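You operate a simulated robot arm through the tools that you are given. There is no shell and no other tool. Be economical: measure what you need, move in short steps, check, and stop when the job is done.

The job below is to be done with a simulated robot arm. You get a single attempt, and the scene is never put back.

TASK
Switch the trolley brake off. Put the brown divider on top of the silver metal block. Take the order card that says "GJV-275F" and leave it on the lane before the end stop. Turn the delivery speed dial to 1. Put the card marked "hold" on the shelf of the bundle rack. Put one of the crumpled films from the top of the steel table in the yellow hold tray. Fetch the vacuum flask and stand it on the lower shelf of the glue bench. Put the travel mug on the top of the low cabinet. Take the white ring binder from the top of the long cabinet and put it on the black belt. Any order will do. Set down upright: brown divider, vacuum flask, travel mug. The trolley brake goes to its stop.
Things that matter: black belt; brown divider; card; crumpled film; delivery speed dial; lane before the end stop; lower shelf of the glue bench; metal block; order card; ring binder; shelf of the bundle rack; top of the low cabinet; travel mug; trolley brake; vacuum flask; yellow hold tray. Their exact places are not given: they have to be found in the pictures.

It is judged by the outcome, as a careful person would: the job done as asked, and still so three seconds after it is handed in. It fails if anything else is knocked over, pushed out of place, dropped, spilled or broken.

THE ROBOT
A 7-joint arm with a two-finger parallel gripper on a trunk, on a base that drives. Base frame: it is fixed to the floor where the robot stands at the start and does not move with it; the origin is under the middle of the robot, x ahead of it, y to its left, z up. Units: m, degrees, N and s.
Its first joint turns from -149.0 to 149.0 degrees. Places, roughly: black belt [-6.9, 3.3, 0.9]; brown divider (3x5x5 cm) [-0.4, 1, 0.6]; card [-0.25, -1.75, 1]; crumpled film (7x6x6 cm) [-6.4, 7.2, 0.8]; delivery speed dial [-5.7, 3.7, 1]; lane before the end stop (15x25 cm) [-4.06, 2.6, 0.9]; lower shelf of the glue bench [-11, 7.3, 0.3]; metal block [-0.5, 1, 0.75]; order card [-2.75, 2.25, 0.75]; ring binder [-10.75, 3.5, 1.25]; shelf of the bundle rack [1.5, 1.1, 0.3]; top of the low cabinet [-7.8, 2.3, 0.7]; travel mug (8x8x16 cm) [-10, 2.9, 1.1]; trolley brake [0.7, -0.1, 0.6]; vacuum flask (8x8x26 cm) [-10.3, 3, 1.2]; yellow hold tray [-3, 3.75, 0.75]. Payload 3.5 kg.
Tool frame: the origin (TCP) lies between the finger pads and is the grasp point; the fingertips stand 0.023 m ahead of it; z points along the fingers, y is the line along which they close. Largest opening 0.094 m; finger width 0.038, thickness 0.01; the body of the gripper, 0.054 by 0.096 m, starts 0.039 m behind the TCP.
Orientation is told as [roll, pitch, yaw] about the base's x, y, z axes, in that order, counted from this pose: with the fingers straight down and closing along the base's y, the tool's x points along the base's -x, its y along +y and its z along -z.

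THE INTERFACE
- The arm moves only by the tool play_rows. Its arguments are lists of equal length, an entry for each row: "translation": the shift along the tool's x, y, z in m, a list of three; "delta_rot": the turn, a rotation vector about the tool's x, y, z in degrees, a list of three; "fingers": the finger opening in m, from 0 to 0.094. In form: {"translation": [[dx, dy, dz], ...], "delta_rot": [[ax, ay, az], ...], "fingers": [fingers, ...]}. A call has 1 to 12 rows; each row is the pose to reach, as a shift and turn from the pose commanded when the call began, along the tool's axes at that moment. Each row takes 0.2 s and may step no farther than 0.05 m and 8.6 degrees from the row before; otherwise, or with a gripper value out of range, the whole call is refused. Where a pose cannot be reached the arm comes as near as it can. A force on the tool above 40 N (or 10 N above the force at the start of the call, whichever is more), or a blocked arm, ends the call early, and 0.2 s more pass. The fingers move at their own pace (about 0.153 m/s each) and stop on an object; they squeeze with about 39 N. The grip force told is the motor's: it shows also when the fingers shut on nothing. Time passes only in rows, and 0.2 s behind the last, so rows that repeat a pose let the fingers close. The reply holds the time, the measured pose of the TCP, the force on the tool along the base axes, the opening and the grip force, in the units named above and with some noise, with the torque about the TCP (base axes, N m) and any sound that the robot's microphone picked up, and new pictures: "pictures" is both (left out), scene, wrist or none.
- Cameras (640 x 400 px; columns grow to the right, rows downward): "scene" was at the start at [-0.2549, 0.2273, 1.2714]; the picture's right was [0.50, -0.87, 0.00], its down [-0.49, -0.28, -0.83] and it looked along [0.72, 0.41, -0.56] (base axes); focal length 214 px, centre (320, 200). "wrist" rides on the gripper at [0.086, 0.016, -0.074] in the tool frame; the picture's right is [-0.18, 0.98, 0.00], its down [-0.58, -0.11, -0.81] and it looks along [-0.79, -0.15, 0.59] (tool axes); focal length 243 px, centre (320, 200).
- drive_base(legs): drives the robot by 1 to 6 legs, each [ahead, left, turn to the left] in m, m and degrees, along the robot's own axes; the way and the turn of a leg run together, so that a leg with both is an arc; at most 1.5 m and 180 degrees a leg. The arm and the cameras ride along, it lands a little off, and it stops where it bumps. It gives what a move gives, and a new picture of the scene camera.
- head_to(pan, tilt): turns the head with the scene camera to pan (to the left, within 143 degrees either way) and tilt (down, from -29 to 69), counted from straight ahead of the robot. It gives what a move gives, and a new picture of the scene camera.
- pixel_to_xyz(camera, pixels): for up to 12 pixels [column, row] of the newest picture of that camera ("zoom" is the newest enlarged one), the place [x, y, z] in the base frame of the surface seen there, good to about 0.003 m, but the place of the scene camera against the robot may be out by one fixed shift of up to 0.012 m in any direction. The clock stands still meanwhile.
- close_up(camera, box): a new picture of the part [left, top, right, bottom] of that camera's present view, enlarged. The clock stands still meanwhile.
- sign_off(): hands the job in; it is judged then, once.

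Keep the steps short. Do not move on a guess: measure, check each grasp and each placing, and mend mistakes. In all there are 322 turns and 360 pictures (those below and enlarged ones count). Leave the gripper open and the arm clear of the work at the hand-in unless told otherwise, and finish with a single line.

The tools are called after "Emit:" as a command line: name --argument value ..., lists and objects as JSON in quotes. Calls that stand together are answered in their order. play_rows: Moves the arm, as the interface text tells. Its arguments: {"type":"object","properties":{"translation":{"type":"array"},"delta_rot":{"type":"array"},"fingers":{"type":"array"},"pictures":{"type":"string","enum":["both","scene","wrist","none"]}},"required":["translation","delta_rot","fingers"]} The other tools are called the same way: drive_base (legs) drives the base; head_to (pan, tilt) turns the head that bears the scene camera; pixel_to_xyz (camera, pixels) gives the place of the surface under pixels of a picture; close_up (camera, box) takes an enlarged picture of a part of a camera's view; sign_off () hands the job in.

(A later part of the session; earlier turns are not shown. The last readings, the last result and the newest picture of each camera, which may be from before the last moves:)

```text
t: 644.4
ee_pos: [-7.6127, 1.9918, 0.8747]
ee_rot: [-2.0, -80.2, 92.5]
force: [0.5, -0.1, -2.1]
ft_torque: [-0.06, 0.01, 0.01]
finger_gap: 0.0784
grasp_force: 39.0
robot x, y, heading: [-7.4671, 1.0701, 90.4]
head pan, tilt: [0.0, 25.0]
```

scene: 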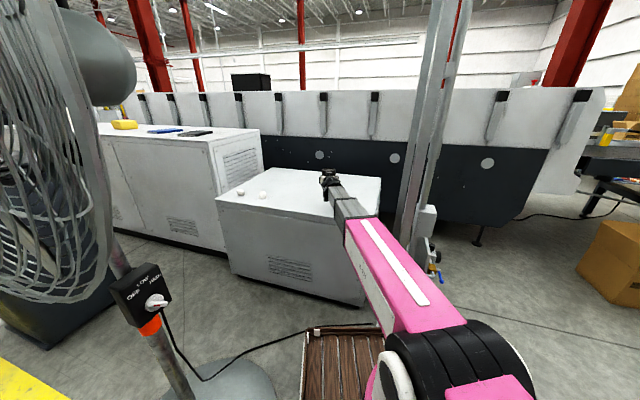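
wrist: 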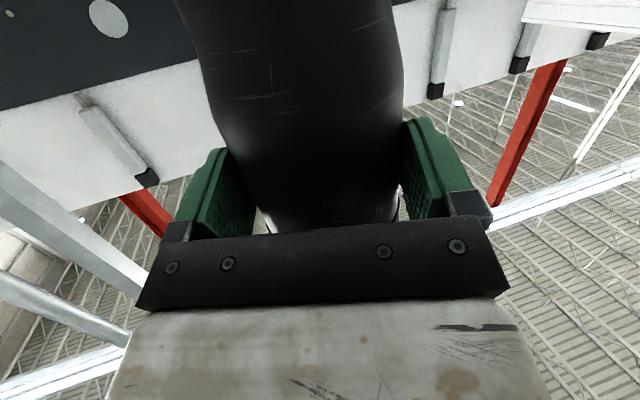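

Above the low cabinet; lower gently until contact.

Emit:
play_rows --translation '[[0.025, 0, 0.0044], [0.037, 0, 0.0065], [0.043, 0, 0.0076], [0.047, 0, 0.0083], [0.05, 0, 0.0088]]' --delta_rot '[[0, 0, 0], [0, 0, 0], [0, 0, 0], [0, 0, 0], [0, 0, 0]]' --fingers '[0.04, 0.04, 0.04, 0.04, 0.04]' --pictures "scene"

Emit:
close_up --camera "scene" --box '[270, 140, 400, 240]'

```text
t: 645.6
ee_pos: [-7.6114, 1.9957, 0.8245]
ee_rot: [-1.7, -80.3, 92.2]
force: [0.1, -1.2, 7.0]
ft_torque: [0.03, 0.26, -0.01]
finger_gap: 0.0786
grasp_force: 38.8
robot x, y, heading: [-7.4679, 1.066, 90.4]
head pan, tilt: [0.0, 25.0]
```

scene: 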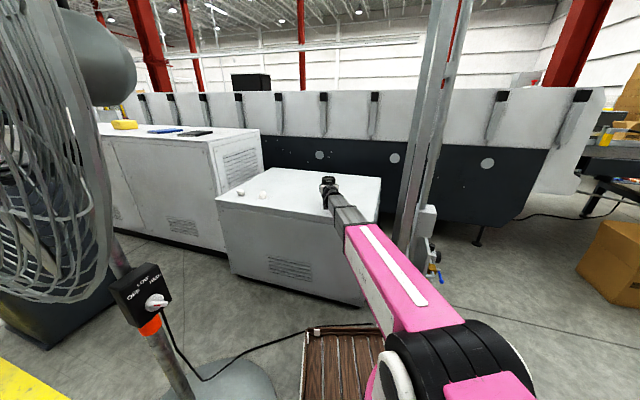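

```text
4.00 times, centred on (335, 190) of scene
```

zoom: 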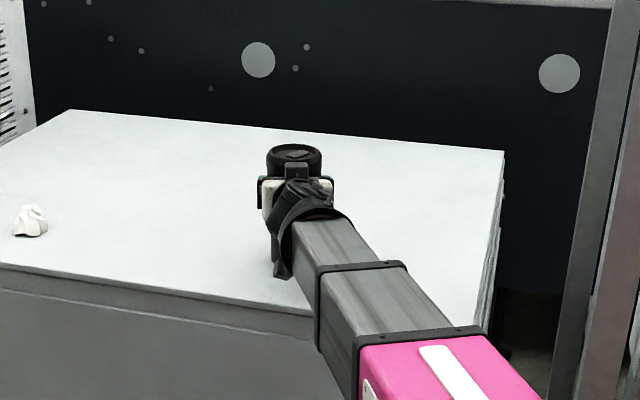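

Contact (7 N). Release and retreat straight back.

Emit:
play_rows --translation '[[0, 0, 0], [0, 0, 0], [0, 0, 0], [0.008, 0, -0.04], [0.016, 0, -0.09], [0.024, 0, -0.138], [0.0, 0, -0.18], [-0.04, 0, -0.19]]' --delta_rot '[[0, 0, 0], [0, 0, 0], [0, 0, 0], [0, 0, 0], [0, 0, 0], [0, 0, 0], [0, 0, 0], [0, 0, 0]]' --fingers '[0.085, 0.094, 0.094, 0.094, 0.094, 0.094, 0.094, 0.094]'

Emit:
close_up --camera "scene" --box '[250, 120, 400, 240]'

```text
refused: row 5 steps farther than a row can; nothing moved
```

```text
3.33 times, centred on (325, 180) of scene
```

zoom: 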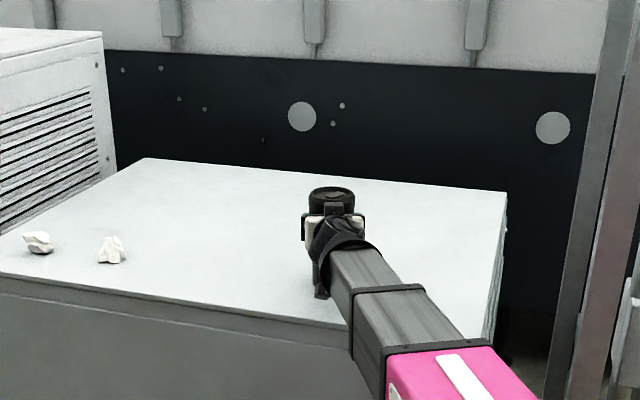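

Emit:
play_rows --translation '[[0, 0, 0], [0, 0, 0], [0, 0, 0], [0.006, 0, -0.035], [0.013, 0, -0.075], [0.02, 0, -0.115], [0.02, 0, -0.155], [-0.01, 0, -0.185], [-0.055, 0, -0.19]]' --delta_rot '[[0, 0, 0], [0, 0, 0], [0, 0, 0], [0, 0, 0], [0, 0, 0], [0, 0, 0], [0, 0, 0], [0, 0, 0], [0, 0, 0]]' --fingers '[0.085, 0.094, 0.094, 0.094, 0.094, 0.094, 0.094, 0.094, 0.094]'

Emit:
close_up --camera "scene" --box '[250, 120, 400, 240]'

```text
t: 647.6
ee_pos: [-7.6079, 1.8166, 0.9118]
ee_rot: [-2.1, -80.1, 92.7]
force: [0.7, -0.1, 0.0]
ft_torque: [0.01, 0.0, -0.02]
finger_gap: 0.0939
grasp_force: 0.2
robot x, y, heading: [-7.4689, 1.0692, 90.4]
head pan, tilt: [0.0, 25.0]
```

scene: 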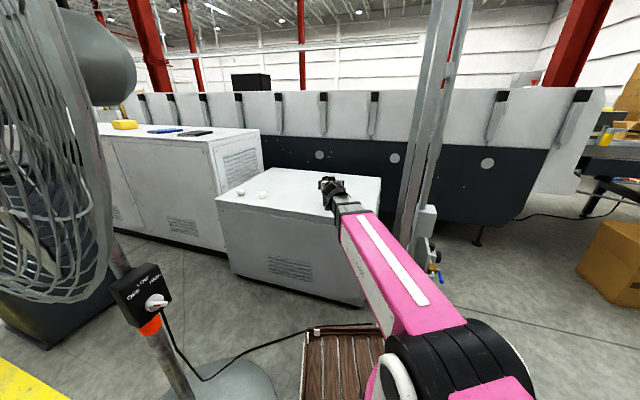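
wrist: 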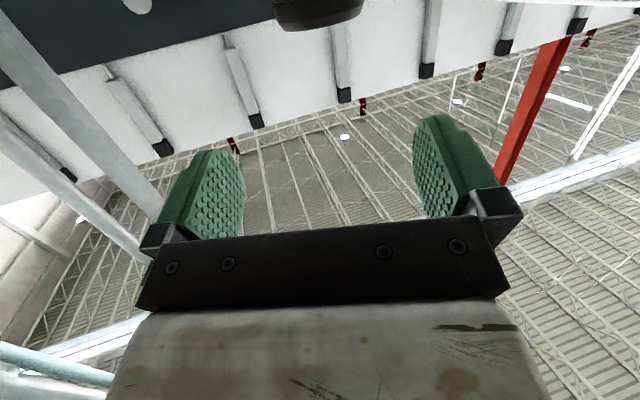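

```text
3.33 times, centred on (325, 180) of scene
```

zoom: 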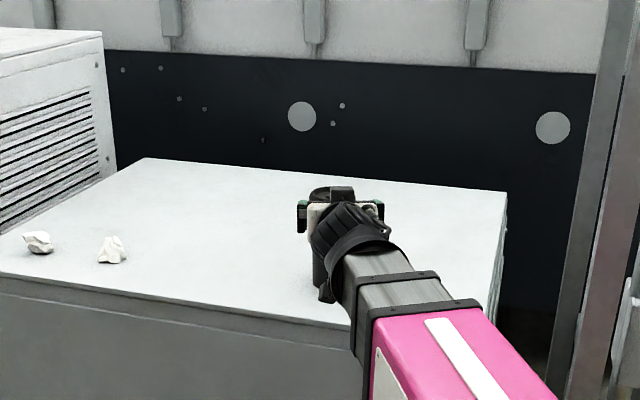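

Emit:
play_rows --translation '[[-0.046, 0, -0.008], [-0.092, 0, -0.016], [-0.138, 0, -0.024], [-0.184, 0, -0.032], [-0.23, 0, -0.04], [-0.276, 0, -0.049]]' --delta_rot '[[0, 0, 0], [0, 0, 0], [0, 0, 0], [0, 0, 0], [0, 0, 0], [0, 0, 0]]' --fingers '[0.094, 0.094, 0.094, 0.094, 0.094, 0.094]' --pictures "none"

Emit:
drive_base --legs '[[-1.3, 0, 0]]'

Emit:
close_up --camera "scene" --box '[220, 100, 400, 230]'

Emit:
drive_base --legs '[[0, 0.4, 0], [0, 0, -19], [0, 1.5, 0], [0, 1.45, 0], [0.75, 0, 0]]'

```text
t: 649.0
ee_pos: [-7.6119, 1.8175, 1.1898]
ee_rot: [-2.0, -80.1, 92.6]
force: [0.3, 0.6, -1.0]
ft_torque: [-0.01, 0.03, 0.0]
finger_gap: 0.094
grasp_force: 0.0
robot x, y, heading: [-7.4658, 1.0674, 90.2]
head pan, tilt: [0.0, 25.0]
```

```text
t: 655.5
ee_pos: [-7.6066, 0.5252, 1.19]
ee_rot: [-2.0, -80.2, 92.8]
force: [0.4, 0.6, 0.4]
ft_torque: [0.02, 0.0, 0.0]
finger_gap: 0.0941
grasp_force: 0.2
robot x, y, heading: [-7.4625, -0.2205, 90.4]
head pan, tilt: [0.0, 25.0]
```

scene: 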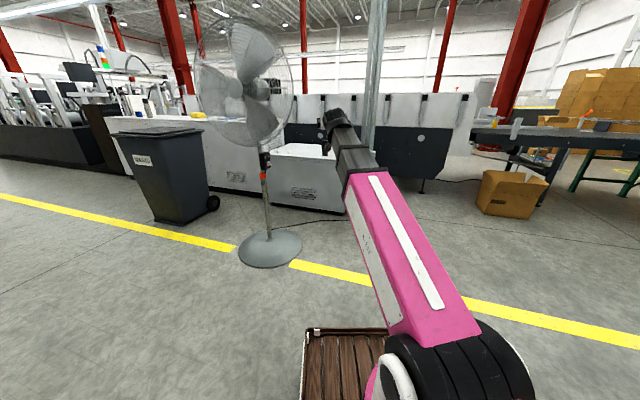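

```text
3.08 times, centred on (310, 165) of scene
```

zoom: 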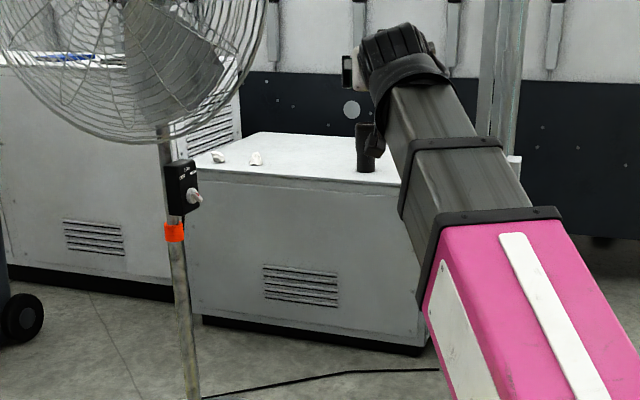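

```text
t: 676.6
ee_pos: [-10.4019, 2.1616, 1.1891]
ee_rot: [-2.0, -80.1, 76.0]
force: [0.0, 0.2, 0.2]
ft_torque: [0.01, 0.02, 0.0]
finger_gap: 0.0939
grasp_force: 0.1
robot x, y, heading: [-10.4765, 1.4045, 73.5]
head pan, tilt: [0.0, 25.0]
```

scene: 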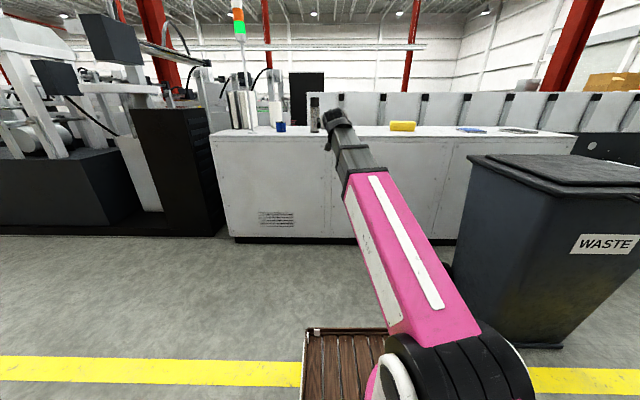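

The mug stands upright on the low cabinet. Now approach the flask.

Emit:
drive_base --legs '[[0.62, 0.08, 0]]'

Emit:
close_up --camera "scene" --box '[200, 70, 400, 200]'

Emit:
play_rows --translation '[[0, 0, 0]]' --delta_rot '[[0, 0, 0]]' --fingers '[0.094]' --pictures "wrist"

```text
t: 680.1
ee_pos: [-10.2969, 2.7842, 1.1899]
ee_rot: [-2.0, -80.2, 75.7]
force: [0.9, 0.3, 0.5]
ft_torque: [0.02, -0.02, 0.0]
finger_gap: 0.094
grasp_force: 0.1
robot x, y, heading: [-10.3761, 2.0265, 73.6]
head pan, tilt: [0.0, 25.0]
```

scene: 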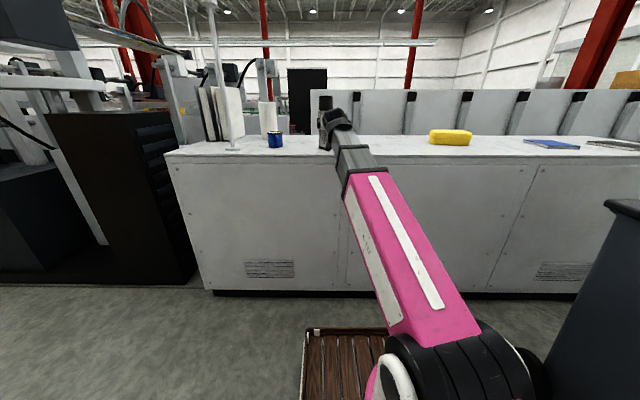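

```text
3.08 times, centred on (300, 135) of scene
```

zoom: 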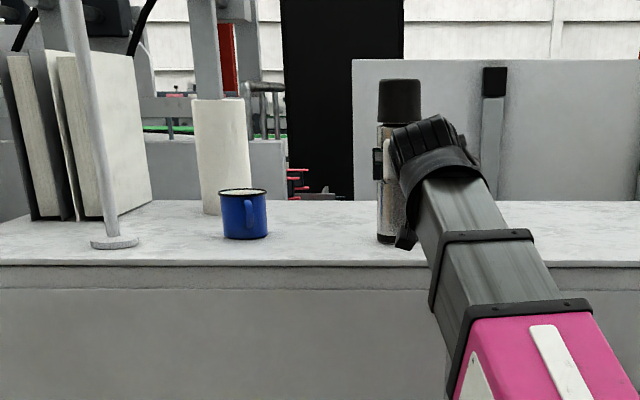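

```text
t: 680.5
ee_pos: [-10.2969, 2.7848, 1.1904]
ee_rot: [-1.9, -80.1, 75.6]
force: [-0.9, -0.6, -1.0]
ft_torque: [-0.03, -0.03, -0.02]
finger_gap: 0.0941
grasp_force: 0.0
robot x, y, heading: [-10.3791, 2.0269, 73.6]
head pan, tilt: [0.0, 25.0]
```

wrist: 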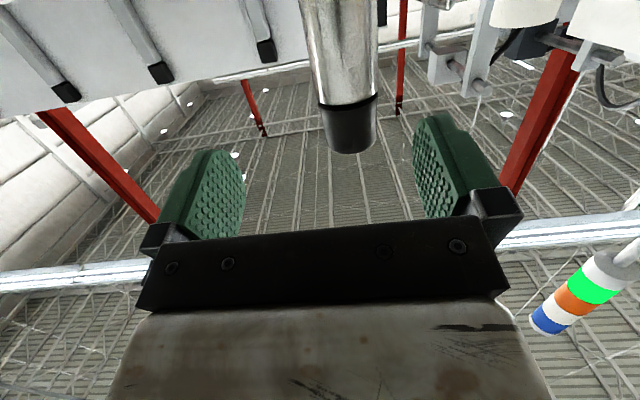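

Emit:
pixel_to_xyz --camera "wrist" --pixels '[[345, 50], [312, 50], [376, 50], [345, 95]]'

```text
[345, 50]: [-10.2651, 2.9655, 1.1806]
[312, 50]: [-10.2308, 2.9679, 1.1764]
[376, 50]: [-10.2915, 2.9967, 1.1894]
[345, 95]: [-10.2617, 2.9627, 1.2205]
```

Emit:
play_rows --translation '[[-0.0078, 0.006, 0.044], [-0.0155, 0.012, 0.088], [-0.0233, 0.012, 0.132], [-0.031, 0.012, 0.176], [-0.0372, 0.012, 0.21], [-0.0372, 0.012, 0.21], [-0.0372, 0.012, 0.21], [-0.0372, 0.012, 0.21]]' --delta_rot '[[0, 0, 0], [0, 0, 0], [0, 0, 0], [0, 0, 0], [0, 0, 0], [0, 0, 0], [0, 0, 0], [0, 0, 0]]' --fingers '[0.094, 0.094, 0.094, 0.094, 0.094, 0.06, 0.04, 0.04]'

```text
t: 682.3
ee_pos: [-10.2468, 2.995, 1.1922]
ee_rot: [-1.9, -80.2, 75.6]
force: [-1.2, 0.9, 0.2]
ft_torque: [0.34, 0.12, 0.03]
finger_gap: 0.0741
grasp_force: 39.1
robot x, y, heading: [-10.3727, 2.0282, 73.4]
head pan, tilt: [0.0, 25.0]
```

scene: 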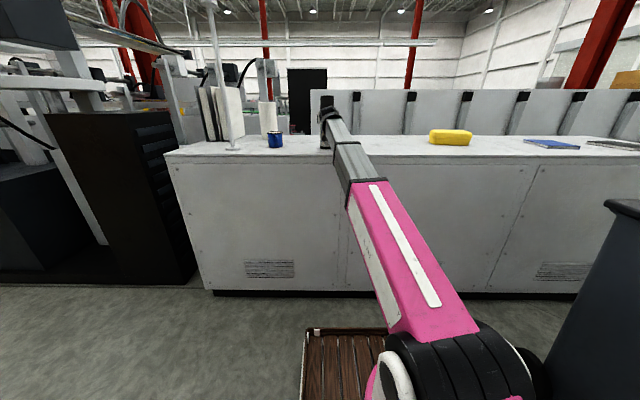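
wrist: 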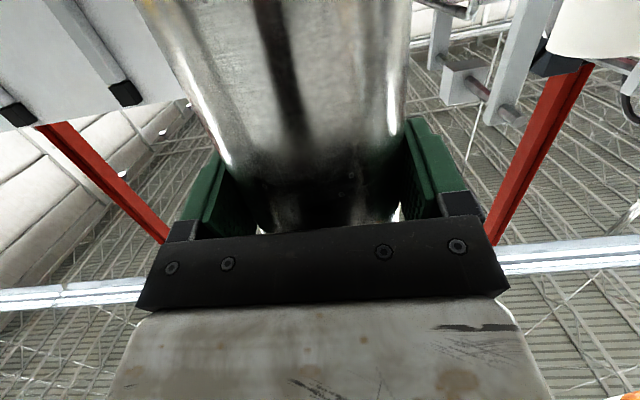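

Given limited pictures, I'll do the binder first (both its places are on this side). Release the flask in place and pull back.

Emit:
play_rows --translation '[[0, 0, 0], [0, 0, 0], [0.007, 0, -0.04], [0.014, 0, -0.08], [0.021, 0, -0.12], [0.028, 0, -0.16], [0.035, 0, -0.2]]' --delta_rot '[[0, 0, 0], [0, 0, 0], [0, 0, 0], [0, 0, 0], [0, 0, 0], [0, 0, 0], [0, 0, 0]]' --fingers '[0.085, 0.094, 0.094, 0.094, 0.094, 0.094, 0.094]' --pictures "none"

Emit:
close_up --camera "scene" --box '[180, 70, 340, 170]'

```text
t: 683.9
ee_pos: [-10.3081, 2.7966, 1.1899]
ee_rot: [-1.8, -80.1, 75.4]
force: [-0.6, -0.5, 0.3]
ft_torque: [0.01, 0.02, -0.01]
finger_gap: 0.0939
grasp_force: 0.0
robot x, y, heading: [-10.3753, 2.0225, 73.4]
head pan, tilt: [0.0, 25.0]
```

```text
4.00 times, centred on (260, 120) of scene
```

zoom: 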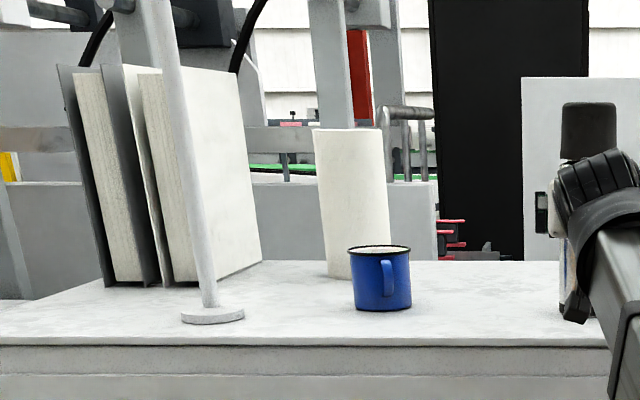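

Emit:
pixel_to_xyz --camera "zoom" --pixels '[[128, 70], [165, 75], [150, 180], [180, 240], [160, 250], [215, 170], [240, 80], [258, 250], [195, 200], [212, 315], [130, 200], [100, 150]]'

```text
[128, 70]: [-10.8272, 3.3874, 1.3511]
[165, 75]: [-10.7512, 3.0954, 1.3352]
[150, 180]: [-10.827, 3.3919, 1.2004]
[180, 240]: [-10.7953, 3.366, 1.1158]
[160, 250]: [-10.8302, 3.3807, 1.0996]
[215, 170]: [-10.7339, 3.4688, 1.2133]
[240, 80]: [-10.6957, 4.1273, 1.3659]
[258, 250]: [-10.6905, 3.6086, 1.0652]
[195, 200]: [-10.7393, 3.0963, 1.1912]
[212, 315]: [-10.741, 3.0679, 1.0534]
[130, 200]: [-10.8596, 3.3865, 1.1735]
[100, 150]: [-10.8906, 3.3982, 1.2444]
```

Emit:
pixel_to_xyz --camera "scene" --pixels '[[150, 200], [190, 200], [60, 130], [100, 270], [200, 290], [166, 155], [20, 220], [130, 120]]'

```text
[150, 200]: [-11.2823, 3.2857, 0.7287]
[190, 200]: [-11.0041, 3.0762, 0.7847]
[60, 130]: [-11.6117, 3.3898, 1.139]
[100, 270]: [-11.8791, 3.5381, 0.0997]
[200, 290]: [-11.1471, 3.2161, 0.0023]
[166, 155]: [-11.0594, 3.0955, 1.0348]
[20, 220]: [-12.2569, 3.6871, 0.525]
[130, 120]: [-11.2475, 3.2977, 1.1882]
```

Shift the arm onto the base's centre line, then move the base into line with the white binder.

Emit:
play_rows --translation '[[0, -0.039, 0], [0, -0.078, 0], [0, -0.118, 0], [0, -0.157, 0]]' --delta_rot '[[0.7, 0, 0.1], [1.4, 0, 0.2], [2.1, 0, 0.4], [2.9, 0, 0.5]]' --fingers '[0.094, 0.094, 0.09, 0.085]' --pictures "none"

Emit:
drive_base --legs '[[0, 0, -0.9], [0, 0.81, 0], [0.24, 0, 0]]'

```text
t: 684.9
ee_pos: [-10.1566, 2.7541, 1.1937]
ee_rot: [-2.1, -80.2, 72.9]
force: [-0.3, 1.0, -0.4]
ft_torque: [0.0, 0.03, 0.01]
finger_gap: 0.0849
grasp_force: 0.1
robot x, y, heading: [-10.3724, 2.0254, 73.4]
head pan, tilt: [0.0, 25.0]
```

```text
t: 691.0
ee_pos: [-10.8411, 3.2238, 1.1938]
ee_rot: [-2.0, -80.3, 71.6]
force: [-0.5, 0.5, 0.1]
ft_torque: [-0.01, -0.02, 0.0]
finger_gap: 0.0851
grasp_force: 0.1
robot x, y, heading: [-11.0763, 2.5019, 72.2]
head pan, tilt: [0.0, 25.0]
```

scene: 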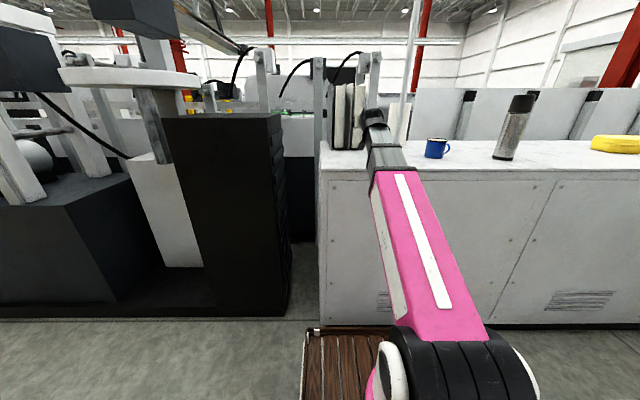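

Emit:
close_up --camera "scene" --box '[315, 70, 425, 160]'

```text
4.44 times, centred on (370, 115) of scene
```

zoom: 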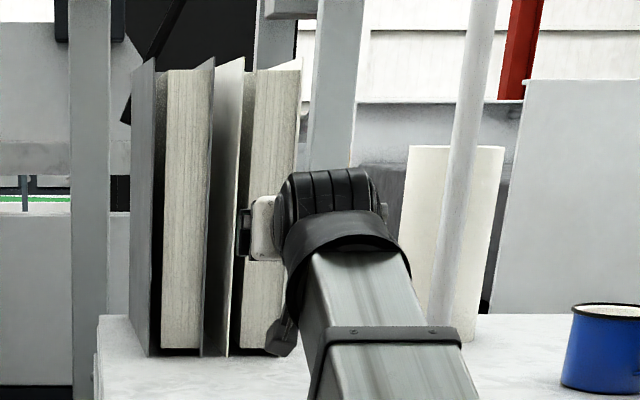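

Emit:
pixel_to_xyz --camera "zoom" --pixels '[[242, 80], [232, 100], [213, 90], [205, 120], [260, 90], [290, 90], [299, 85], [301, 70], [244, 62], [215, 58], [302, 110], [186, 100]]'

```text
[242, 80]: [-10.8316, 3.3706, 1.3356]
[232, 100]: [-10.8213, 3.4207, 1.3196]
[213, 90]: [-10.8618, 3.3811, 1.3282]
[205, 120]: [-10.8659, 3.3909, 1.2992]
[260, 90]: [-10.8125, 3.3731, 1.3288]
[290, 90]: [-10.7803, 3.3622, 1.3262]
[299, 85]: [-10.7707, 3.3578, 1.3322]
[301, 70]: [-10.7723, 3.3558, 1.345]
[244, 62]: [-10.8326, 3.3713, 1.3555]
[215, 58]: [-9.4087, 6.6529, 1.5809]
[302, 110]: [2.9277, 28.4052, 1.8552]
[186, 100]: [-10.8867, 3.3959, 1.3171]
```

Emit:
play_rows --translation '[[-0.004, 0.002, 0.03], [-0.0122, 0.004, 0.07]]' --delta_rot '[[0, 0, 0], [0, 0, 0]]' --fingers '[0.08, 0.08]' --pictures "wrist"

```text
t: 691.6
ee_pos: [-10.8194, 3.2926, 1.1935]
ee_rot: [-2.1, -80.2, 71.7]
force: [-0.8, 1.1, 0.7]
ft_torque: [0.0, 0.01, -0.01]
finger_gap: 0.0801
grasp_force: 0.0
robot x, y, heading: [-11.0775, 2.5022, 72.2]
head pan, tilt: [0.0, 25.0]
```

wrist: 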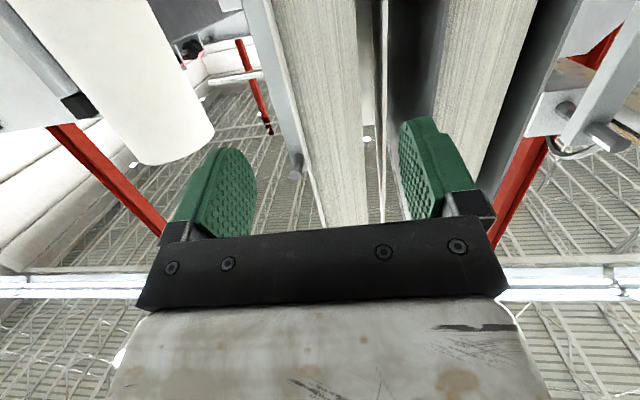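

Emit:
pixel_to_xyz --camera "wrist" --pixels '[[382, 100], [384, 60], [388, 30], [432, 60], [440, 90], [300, 120], [290, 60], [350, 80], [395, 60], [375, 60], [270, 60], [430, 20]]'

```text
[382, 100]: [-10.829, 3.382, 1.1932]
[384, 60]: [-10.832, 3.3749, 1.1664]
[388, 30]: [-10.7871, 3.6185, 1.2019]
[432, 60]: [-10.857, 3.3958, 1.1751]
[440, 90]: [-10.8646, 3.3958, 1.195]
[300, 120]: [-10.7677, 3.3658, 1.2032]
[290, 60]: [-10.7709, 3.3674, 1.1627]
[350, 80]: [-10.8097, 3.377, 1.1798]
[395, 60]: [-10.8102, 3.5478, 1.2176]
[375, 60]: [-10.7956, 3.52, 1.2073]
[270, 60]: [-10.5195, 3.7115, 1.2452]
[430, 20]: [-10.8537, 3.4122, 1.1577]
```

Aligned within 5 mm; the gap to the grey binder is ~3 cm. Shift 5 mm left, go in, and grip.

Emit:
play_rows --translation '[[-0.004, 0.0055, 0.02], [-0.0087, 0.0055, 0.05], [-0.0139, 0.0055, 0.08], [-0.019, 0.0055, 0.109], [-0.019, 0.0055, 0.109], [-0.019, 0.0055, 0.109], [-0.019, 0.0055, 0.109]]' --delta_rot '[[0, 0, 0], [0, 0, 0], [0, 0, 0], [0, 0, 0], [0, 0, 0], [0, 0, 0], [0, 0, 0]]' --fingers '[0.08, 0.08, 0.08, 0.08, 0.04, 0.02, 0.02]' --pictures "wrist"

```text
t: 693.2
ee_pos: [-10.7857, 3.3979, 1.1945]
ee_rot: [-1.9, -80.4, 71.3]
force: [0.1, 2.5, 2.4]
ft_torque: [0.45, 0.47, 0.44]
finger_gap: 0.068
grasp_force: 38.8
robot x, y, heading: [-11.0756, 2.5021, 72.0]
head pan, tilt: [0.0, 25.0]
```

wrist: 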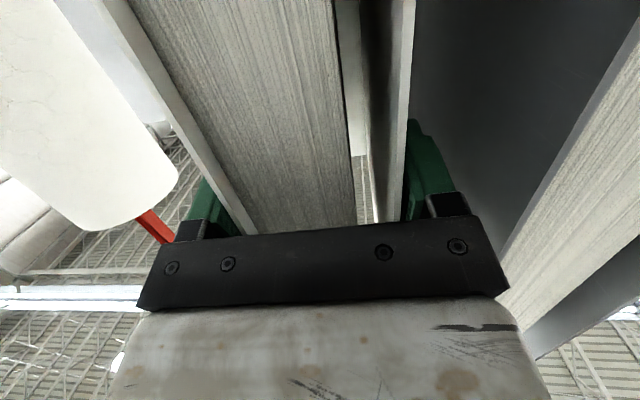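

Gripped (0.068). Lift 5 cm and check.

Emit:
play_rows --translation '[[-0.015, 0, -0.0026], [-0.03, 0, -0.005], [-0.045, 0, -0.008], [-0.06, 0, -0.0105]]' --delta_rot '[[0, 0, 0], [0, 0, 0], [0, 0, 0], [0, 0, 0]]' --fingers '[0.02, 0.02, 0.02, 0.02]' --pictures "wrist"

```text
t: 694.2
ee_pos: [-10.787, 3.3971, 1.2534]
ee_rot: [-2.1, -80.1, 71.6]
force: [0.2, -0.4, -11.9]
ft_torque: [-1.3, 0.48, -0.01]
finger_gap: 0.0678
grasp_force: 38.7
robot x, y, heading: [-11.0771, 2.4997, 72.2]
head pan, tilt: [0.0, 25.0]
```

wrist: 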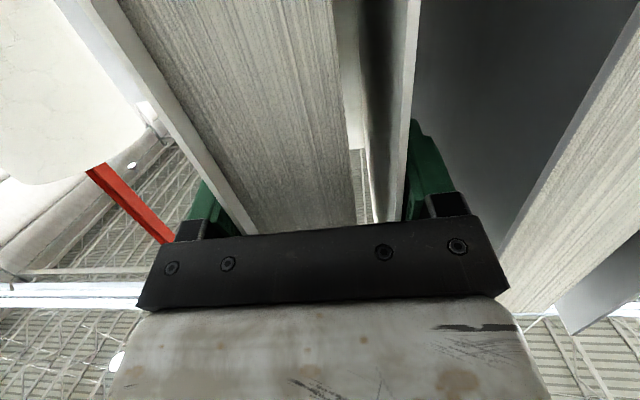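

Emit:
play_rows --translation '[[-0.02, 0, -0.0035], [-0.04, 0, -0.007], [-0.06, 0, -0.0105]]' --delta_rot '[[0, 0, 0], [0, 0, 0], [0, 0, 0]]' --fingers '[0.02, 0.02, 0.02]' --pictures "none"

Emit:
drive_base --legs '[[-0.55, 0, 0]]'

```text
t: 695.0
ee_pos: [-10.7854, 3.3966, 1.3146]
ee_rot: [-1.8, -80.2, 71.5]
force: [0.2, 0.2, -11.5]
ft_torque: [-1.28, 0.5, -0.01]
finger_gap: 0.0677
grasp_force: 39.0
robot x, y, heading: [-11.0784, 2.5042, 71.9]
head pan, tilt: [0.0, 25.0]
```

```text
t: 698.1
ee_pos: [-10.955, 2.8719, 1.3141]
ee_rot: [-1.8, -80.2, 71.7]
force: [0.7, 0.4, -11.8]
ft_torque: [-1.28, 0.46, -0.01]
finger_gap: 0.0676
grasp_force: 39.1
robot x, y, heading: [-11.2438, 1.9776, 72.5]
head pan, tilt: [0.0, 25.0]
```

scene: 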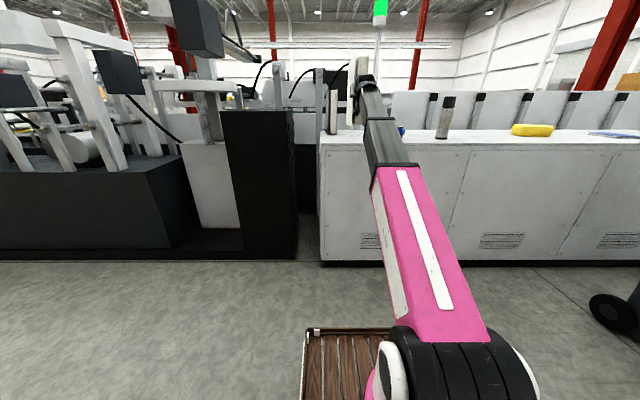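

Binder held firmly. Back up, turn east, and travel down the corridor with the binder in front.

Emit:
drive_base --legs '[[-0.75, 0, 0], [0, 0, -89.5], [1.5, 0, 0], [1.5, 0, 0], [1.5, 0, 0], [1.5, 0, 0]]'

```text
t: 733.9
ee_pos: [-5.0125, -1.1265, 1.314]
ee_rot: [-2.0, -80.2, -22.4]
force: [-0.4, 0.0, -11.2]
ft_torque: [0.57, 1.24, -0.02]
finger_gap: 0.0675
grasp_force: 38.9
robot x, y, heading: [-5.8874, -0.7772, -22.0]
head pan, tilt: [0.0, 25.0]
```

scene: 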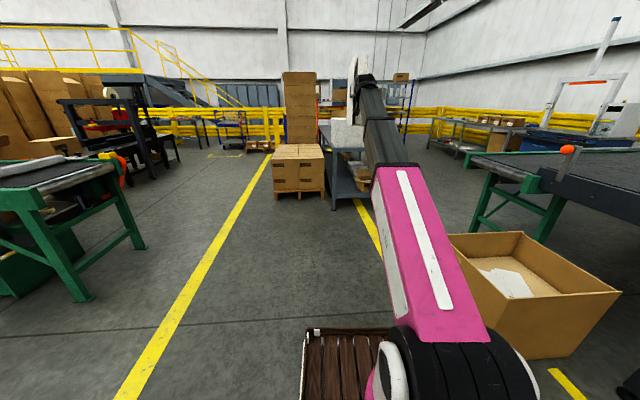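

Emit:
drive_base --legs '[[0.45, 0.2, 0], [0, 0, 95], [0.7, 0, 0]]'

```text
t: 744.2
ee_pos: [-4.8861, 0.8014, 1.3144]
ee_rot: [-1.9, -80.1, 71.4]
force: [-0.6, -0.4, -11.6]
ft_torque: [-1.32, 0.47, 0.02]
finger_gap: 0.0677
grasp_force: 39.2
robot x, y, heading: [-5.1749, -0.0918, 72.0]
head pan, tilt: [0.0, 25.0]
```

scene: 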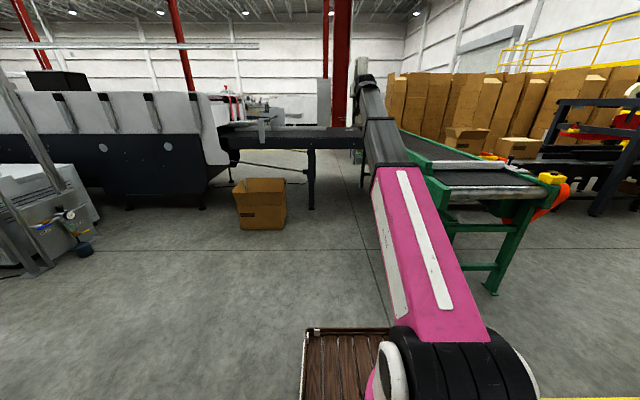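

Emit:
pixel_to_xyz --camera "scene" --pixels '[[260, 225], [285, 200], [238, 225], [311, 205], [300, 140], [340, 142], [280, 140], [232, 150], [265, 130], [300, 130], [450, 290], [355, 150]]'

```text
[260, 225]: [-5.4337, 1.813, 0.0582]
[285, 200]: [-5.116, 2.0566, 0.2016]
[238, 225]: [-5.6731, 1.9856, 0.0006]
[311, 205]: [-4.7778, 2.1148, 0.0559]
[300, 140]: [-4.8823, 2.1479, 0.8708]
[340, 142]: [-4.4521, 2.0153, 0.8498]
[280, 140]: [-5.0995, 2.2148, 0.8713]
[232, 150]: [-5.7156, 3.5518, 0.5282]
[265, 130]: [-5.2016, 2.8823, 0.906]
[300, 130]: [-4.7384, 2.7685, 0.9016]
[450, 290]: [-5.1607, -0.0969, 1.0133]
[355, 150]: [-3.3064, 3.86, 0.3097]
```

Target on the belt: gripper at about (-4.56, 2.16). Drive in with the binder high over the rail.

Emit:
drive_base --legs '[[1.0, 0.11, 0], [0.39, 0, 0]]'

```text
t: 751.4
ee_pos: [-4.5472, 2.1403, 1.3139]
ee_rot: [-1.9, -80.0, 70.7]
force: [1.1, -0.6, -12.6]
ft_torque: [-1.36, 0.5, 0.01]
finger_gap: 0.0676
grasp_force: 39.0
robot x, y, heading: [-4.8472, 1.2504, 71.5]
head pan, tilt: [0.0, 25.0]
```

scene: 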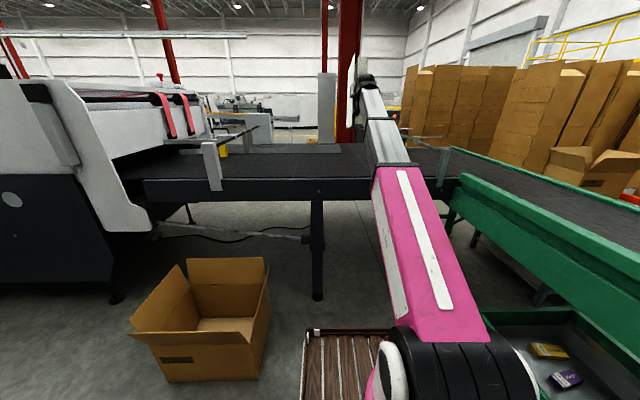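

Emit:
play_rows --translation '[[0.044, 0, 0.0078], [0.088, 0, 0.0156], [0.133, 0, 0.0235], [0.177, 0, 0.0313], [0.207, 0, 0.0366], [0.222, 0, 0.0392], [0.232, 0, 0.041], [0.242, 0, 0.0427]]' --delta_rot '[[0, 0, 0], [0, 0, 0], [0, 0, 0], [0, 0, 0], [0, 0, 0], [0, 0, 0], [0, 0, 0], [0, 0, 0]]' --fingers '[0.02, 0.02, 0.02, 0.02, 0.02, 0.02, 0.02, 0.02]' --pictures "none"

Emit:
close_up --camera "scene" --box '[300, 80, 460, 200]'

```text
t: 753.2
ee_pos: [-4.546, 2.1404, 1.0691]
ee_rot: [-1.6, -80.2, 70.3]
force: [-4.0, -16.4, 10.6]
ft_torque: [1.3, 0.0, 0.03]
finger_gap: 0.0679
grasp_force: 39.1
robot x, y, heading: [-4.8512, 1.2508, 71.2]
head pan, tilt: [0.0, 25.0]
```

```text
3.33 times, centred on (380, 140) of scene
```

zoom: 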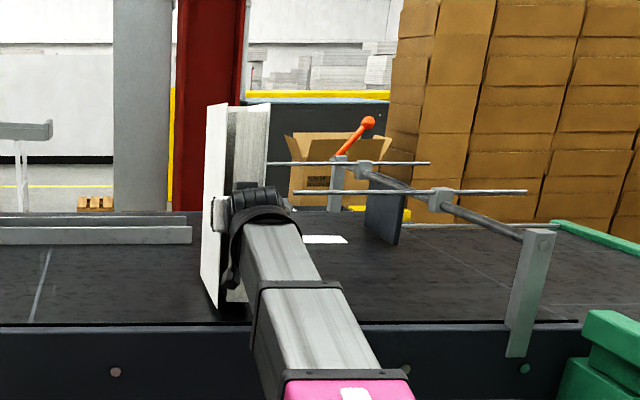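

Contact at the rear bottom edge; lower a little more so it sits flat.

Emit:
play_rows --translation '[[0.005, 0, 0.001], [0.01, 0, 0.0018], [0.015, 0, 0.0026]]' --delta_rot '[[0, 0, 0], [0, 0, 0], [0, 0, 0]]' --fingers '[0.02, 0.02, 0.02]' --pictures "none"

```text
t: 754.0
ee_pos: [-4.5453, 2.1396, 1.0528]
ee_rot: [-1.9, -80.3, 70.6]
force: [-3.6, -10.3, 4.4]
ft_torque: [1.22, 0.02, 0.26]
finger_gap: 0.0677
grasp_force: 39.0
robot x, y, heading: [-4.8508, 1.2509, 71.4]
head pan, tilt: [0.0, 25.0]
```

Now open slowly and retreat.

Emit:
play_rows --translation '[[0, 0, 0], [0, 0, 0], [0, 0, 0], [0.007, 0, -0.039], [0.014, 0, -0.079], [0.021, 0, -0.118]]' --delta_rot '[[0, 0, 0], [0, 0, 0], [0, 0, 0], [0, 0, 0], [0, 0, 0], [0, 0, 0]]' --fingers '[0.072, 0.08, 0.094, 0.094, 0.094, 0.094]' --pictures "none"

Emit:
close_up --camera "scene" --box '[300, 80, 460, 200]'

```text
t: 755.4
ee_pos: [-4.5895, 2.0271, 1.0513]
ee_rot: [-2.2, -80.1, 70.9]
force: [0.2, -0.6, -0.1]
ft_torque: [-0.01, 0.02, -0.02]
finger_gap: 0.094
grasp_force: 0.0
robot x, y, heading: [-4.8494, 1.2506, 71.3]
head pan, tilt: [0.0, 25.0]
```

```text
3.33 times, centred on (380, 140) of scene
```

zoom: 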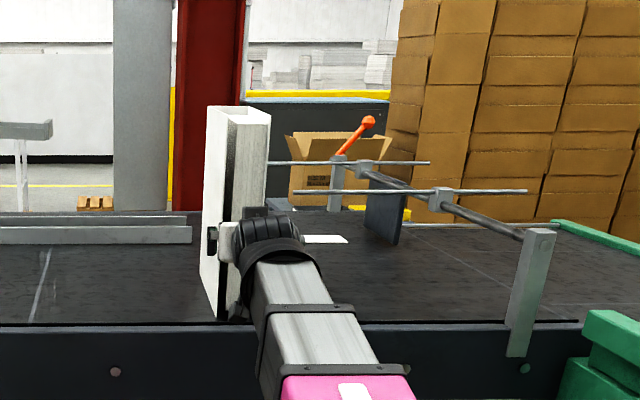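

Binder stands on the black belt. Raise the arm and return west for the flask.

Emit:
play_rows --translation '[[-0.044, 0, -0.0078], [-0.088, 0, -0.0156], [-0.138, 0, -0.0244]]' --delta_rot '[[0, 0, 0], [0, 0, 0], [0, 0, 0]]' --fingers '[0.094, 0.094, 0.094]' --pictures "none"

Emit:
drive_base --legs '[[-1.5, 0, 0], [-0.5, 0, 0], [0, 0, 90], [1.5, 0, 0], [1.5, 0, 0], [1.5, 0, 0]]'

```text
refused: row 3 steps farther than a row can; nothing moved
```

```text
t: 790.0
ee_pos: [-10.3592, 1.342, 1.0516]
ee_rot: [-1.9, -80.1, 154.7]
force: [0.8, -0.6, 0.8]
ft_torque: [-0.01, -0.01, 0.02]
finger_gap: 0.094
grasp_force: 0.0
robot x, y, heading: [-9.6135, 1.0018, 155.4]
head pan, tilt: [0.0, 25.0]
```

scene: 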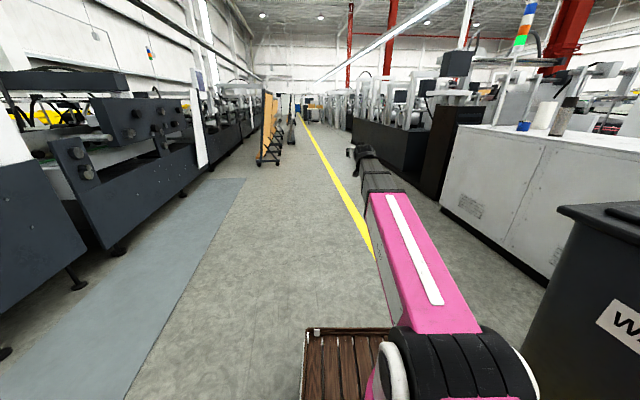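

Emit:
play_rows --translation '[[-0.046, 0, -0.008], [-0.092, 0, -0.016], [-0.138, 0, -0.0243]]' --delta_rot '[[0, 0, 0], [0, 0, 0], [0, 0, 0]]' --fingers '[0.094, 0.094, 0.094]' --pictures "none"

Emit:
drive_base --legs '[[1.1, 0, 0], [0, 0, -82], [0.45, 0.09, 0]]'

```text
t: 790.8
ee_pos: [-10.3608, 1.3409, 1.1932]
ee_rot: [-1.6, -80.1, 154.6]
force: [0.1, 0.8, -0.6]
ft_torque: [0.01, -0.01, 0.01]
finger_gap: 0.0939
grasp_force: 0.1
robot x, y, heading: [-9.6121, 0.9995, 155.5]
head pan, tilt: [0.0, 25.0]
```

```text
t: 802.4
ee_pos: [-10.3164, 2.7023, 1.1919]
ee_rot: [-1.9, -80.1, 71.1]
force: [0.1, 0.6, 0.9]
ft_torque: [-0.02, 0.0, 0.01]
finger_gap: 0.0941
grasp_force: 0.0
robot x, y, heading: [-10.5732, 1.9192, 71.6]
head pan, tilt: [0.0, 25.0]
```

scene: 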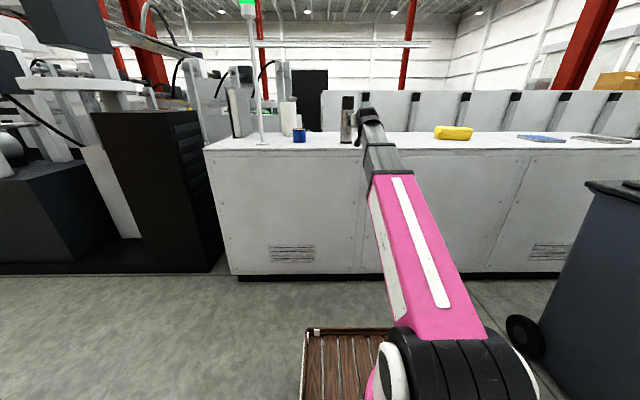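

Emit:
pixel_to_xyz --camera "scene" --pixels '[[347, 122], [343, 122], [352, 122], [347, 102], [347, 138]]'

```text
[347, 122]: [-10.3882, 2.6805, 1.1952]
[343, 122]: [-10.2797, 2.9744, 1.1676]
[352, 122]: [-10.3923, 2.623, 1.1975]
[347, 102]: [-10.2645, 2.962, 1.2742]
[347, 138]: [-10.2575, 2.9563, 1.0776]
```

Emit:
drive_base --legs '[[0.16, 0.03, 0]]'

```text
t: 803.8
ee_pos: [-10.2971, 2.8609, 1.1929]
ee_rot: [-1.9, -80.1, 71.1]
force: [-0.3, -0.3, 0.3]
ft_torque: [0.0, -0.02, 0.02]
finger_gap: 0.094
grasp_force: 0.0
robot x, y, heading: [-10.5486, 2.0798, 71.8]
head pan, tilt: [0.0, 25.0]
```

scene: 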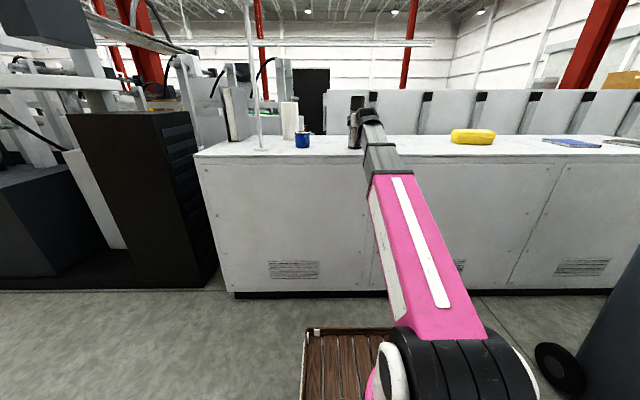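

Emit:
play_rows --translation '[[-0.012, 0, 0.04], [-0.024, 0, 0.08], [-0.035, 0, 0.12], [-0.037, 0, 0.14], [-0.037, 0, 0.14], [-0.037, 0, 0.14], [-0.037, 0, 0.14], [-0.062, 0, 0.1365], [-0.087, 0, 0.132]]' --delta_rot '[[0, 0, 0], [0, 0, 0], [0, 0, 0], [0, 0, 0], [0, 0, 0], [0, 0, 0], [0, 0, 0], [0, 0, 0], [0, 0, 0]]' --fingers '[0.094, 0.094, 0.094, 0.094, 0.06, 0.04, 0.04, 0.04, 0.04]' --pictures "wrist"

```text
t: 805.8
ee_pos: [-10.2468, 2.9978, 1.2565]
ee_rot: [-2.1, -80.1, 71.3]
force: [0.5, -0.6, -3.9]
ft_torque: [0.0, -0.03, -0.01]
finger_gap: 0.0747
grasp_force: 38.7
robot x, y, heading: [-10.5473, 2.0834, 72.2]
head pan, tilt: [0.0, 25.0]
```

wrist: 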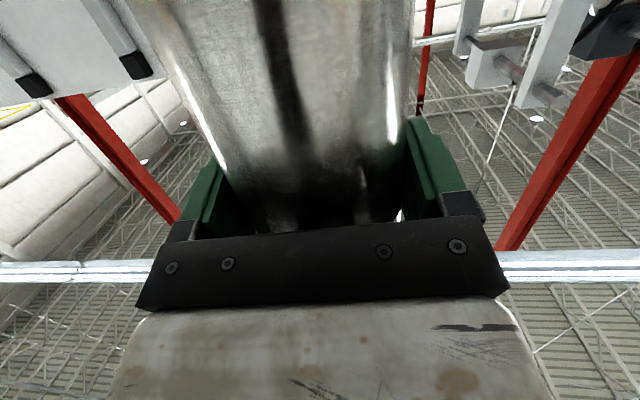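

Flask lifted (4 N). Retract the arm to shorten it, then head back east.

Emit:
play_rows --translation '[[0.008, 0, -0.046], [0.016, 0, -0.092], [0.0244, 0, -0.138], [0.0325, 0, -0.184], [0.0406, 0, -0.23], [0.0488, 0, -0.276], [0.0567, 0, -0.321]]' --delta_rot '[[0, 0, 0], [0, 0, 0], [0, 0, 0], [0, 0, 0], [0, 0, 0], [0, 0, 0], [0, 0, 0]]' --fingers '[0.04, 0.04, 0.04, 0.04, 0.04, 0.04, 0.04]' --pictures "none"

Emit:
drive_base --legs '[[-1.0, 0, 0], [0, 0, -89], [1.5, 0, 0], [1.5, 0, 0], [1.5, 0, 0], [1.5, 0, 0]]'

```text
t: 807.4
ee_pos: [-10.3591, 2.6914, 1.2544]
ee_rot: [-1.9, -80.2, 71.1]
force: [0.1, -0.4, -4.0]
ft_torque: [-0.02, 0.01, 0.02]
finger_gap: 0.0744
grasp_force: 39.0
robot x, y, heading: [-10.5502, 2.081, 72.0]
head pan, tilt: [0.0, 25.0]
```

```text
t: 844.5
ee_pos: [-4.6017, -1.0909, 1.254]
ee_rot: [-1.8, -80.1, -21.1]
force: [0.2, 0.5, -3.8]
ft_torque: [-0.04, 0.02, 0.01]
finger_gap: 0.074
grasp_force: 39.5
robot x, y, heading: [-5.2054, -0.8769, -20.2]
head pan, tilt: [0.0, 25.0]
```

scene: 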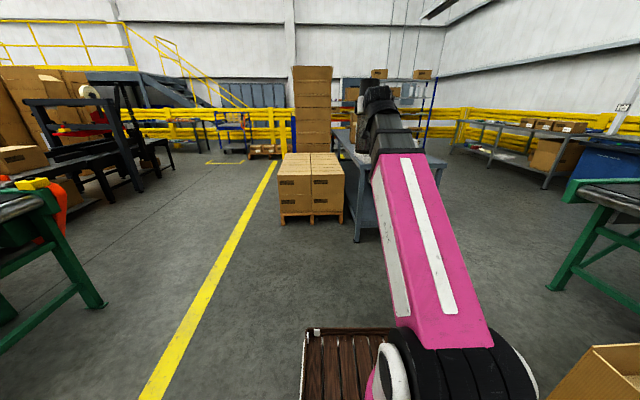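

Emit:
drive_base --legs '[[0, 0, 20.2], [1.5, 0.42, 0], [1.5, -0.1, 0], [0.8, -0.12, 0], [0, 0, 92], [0.3, -0.6, 0]]'

```text
refused: leg 2 is longer than a leg can be; nothing moved
```

Emit:
drive_base --legs '[[0, 0, 20.2], [1.4, 0.4, 0], [1.49, -0.05, 0], [0.9, -0.15, 0], [0, 0, 92], [0.3, -0.6, 0]]'

```text
t: 871.4
ee_pos: [-0.9033, 0.4496, 1.2565]
ee_rot: [-1.9, -80.1, 93.9]
force: [0.0, -0.1, -3.5]
ft_torque: [-0.03, 0.03, 0.02]
finger_gap: 0.0739
grasp_force: 39.0
robot x, y, heading: [-0.847, -0.1877, 94.6]
head pan, tilt: [0.0, 25.0]
```

scene: 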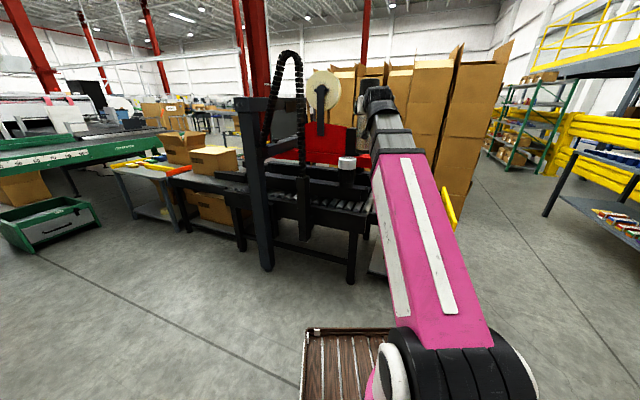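

Emit:
drive_base --legs '[[0.16, -0.963, 0], [0.507, -0.562, 0], [0.782, -0.263, 0], [1.088, -0.198, 0], [1.19, -0.096, 0]]'

```text
t: 895.0
ee_pos: [0.906, 4.3176, 1.2549]
ee_rot: [-1.9, -80.1, 92.5]
force: [-0.1, 0.9, -4.4]
ft_torque: [0.02, 0.0, 0.03]
finger_gap: 0.0739
grasp_force: 38.6
robot x, y, heading: [0.9514, 3.6769, 93.3]
head pan, tilt: [0.0, 25.0]
```

scene: 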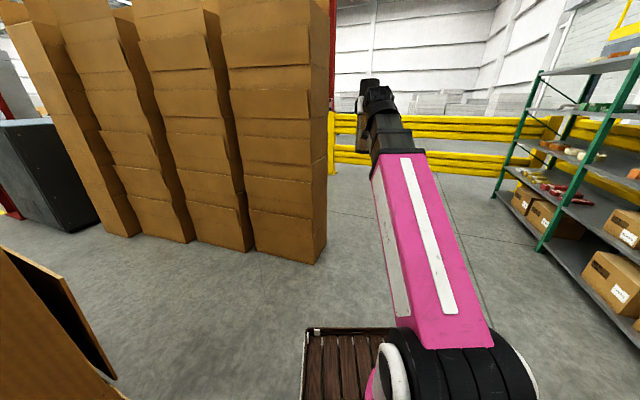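

Emit:
drive_base --legs '[[0.27, 0, 0], [0, 0, 66], [1.5, 0, 0], [0.85, 0, 0], [0, 0, 20], [1.45, 0, 0]]'

```text
t: 918.5
ee_pos: [-3.3273, 4.7185, 1.2549]
ee_rot: [-1.9, -80.0, -179.5]
force: [-0.3, -0.5, -4.1]
ft_torque: [0.0, -0.04, 0.0]
finger_gap: 0.074
grasp_force: 39.2
robot x, y, heading: [-2.6882, 4.7418, -178.7]
head pan, tilt: [0.0, 25.0]
stopped in leg 6: the robot was blocked; the commanded pose is now the measured one
```

scene: 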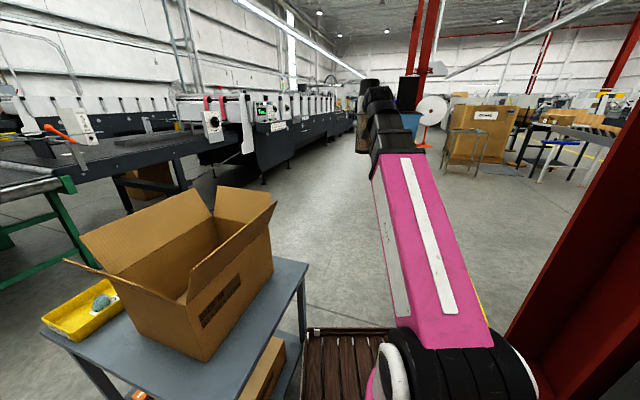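

Emit:
pixel_to_xyz --camera "scene" --pixels '[[306, 265], [300, 350], [302, 330], [515, 330], [560, 380], [290, 270], [520, 250], [240, 385]]'

```text
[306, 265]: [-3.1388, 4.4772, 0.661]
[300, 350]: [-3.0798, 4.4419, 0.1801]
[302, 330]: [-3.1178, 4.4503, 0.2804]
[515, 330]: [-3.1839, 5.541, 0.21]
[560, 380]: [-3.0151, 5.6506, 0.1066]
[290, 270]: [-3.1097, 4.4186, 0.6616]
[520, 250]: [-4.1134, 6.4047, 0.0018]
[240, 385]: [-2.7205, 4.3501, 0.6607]
```

Emit:
drive_base --legs '[[-0.1, 0, 0], [0, -0.27, 0], [0, 0, -6], [1.5, 0, 0], [1.5, 0, 0], [1.5, 0, 0]]'

```text
t: 920.9
ee_pos: [-3.2338, 4.9274, 1.2533]
ee_rot: [-2.6, -80.1, -179.7]
force: [0.3, -0.8, -4.6]
ft_torque: [-0.02, -0.03, -0.01]
finger_gap: 0.0737
grasp_force: 38.8
robot x, y, heading: [-2.5917, 4.9377, -179.5]
head pan, tilt: [0.0, 25.0]
stopped in leg 2: the robot was blocked; the commanded pose is now the measured one
```

scene: 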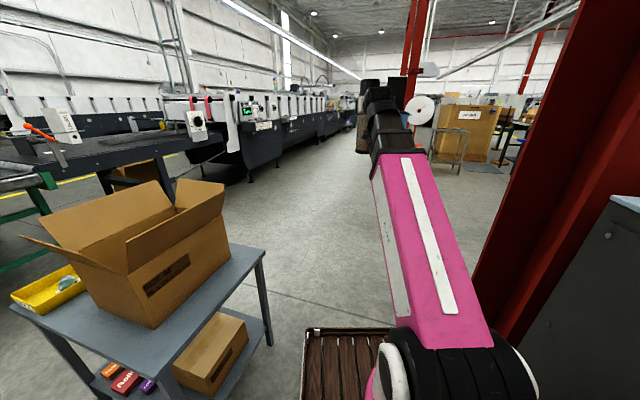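

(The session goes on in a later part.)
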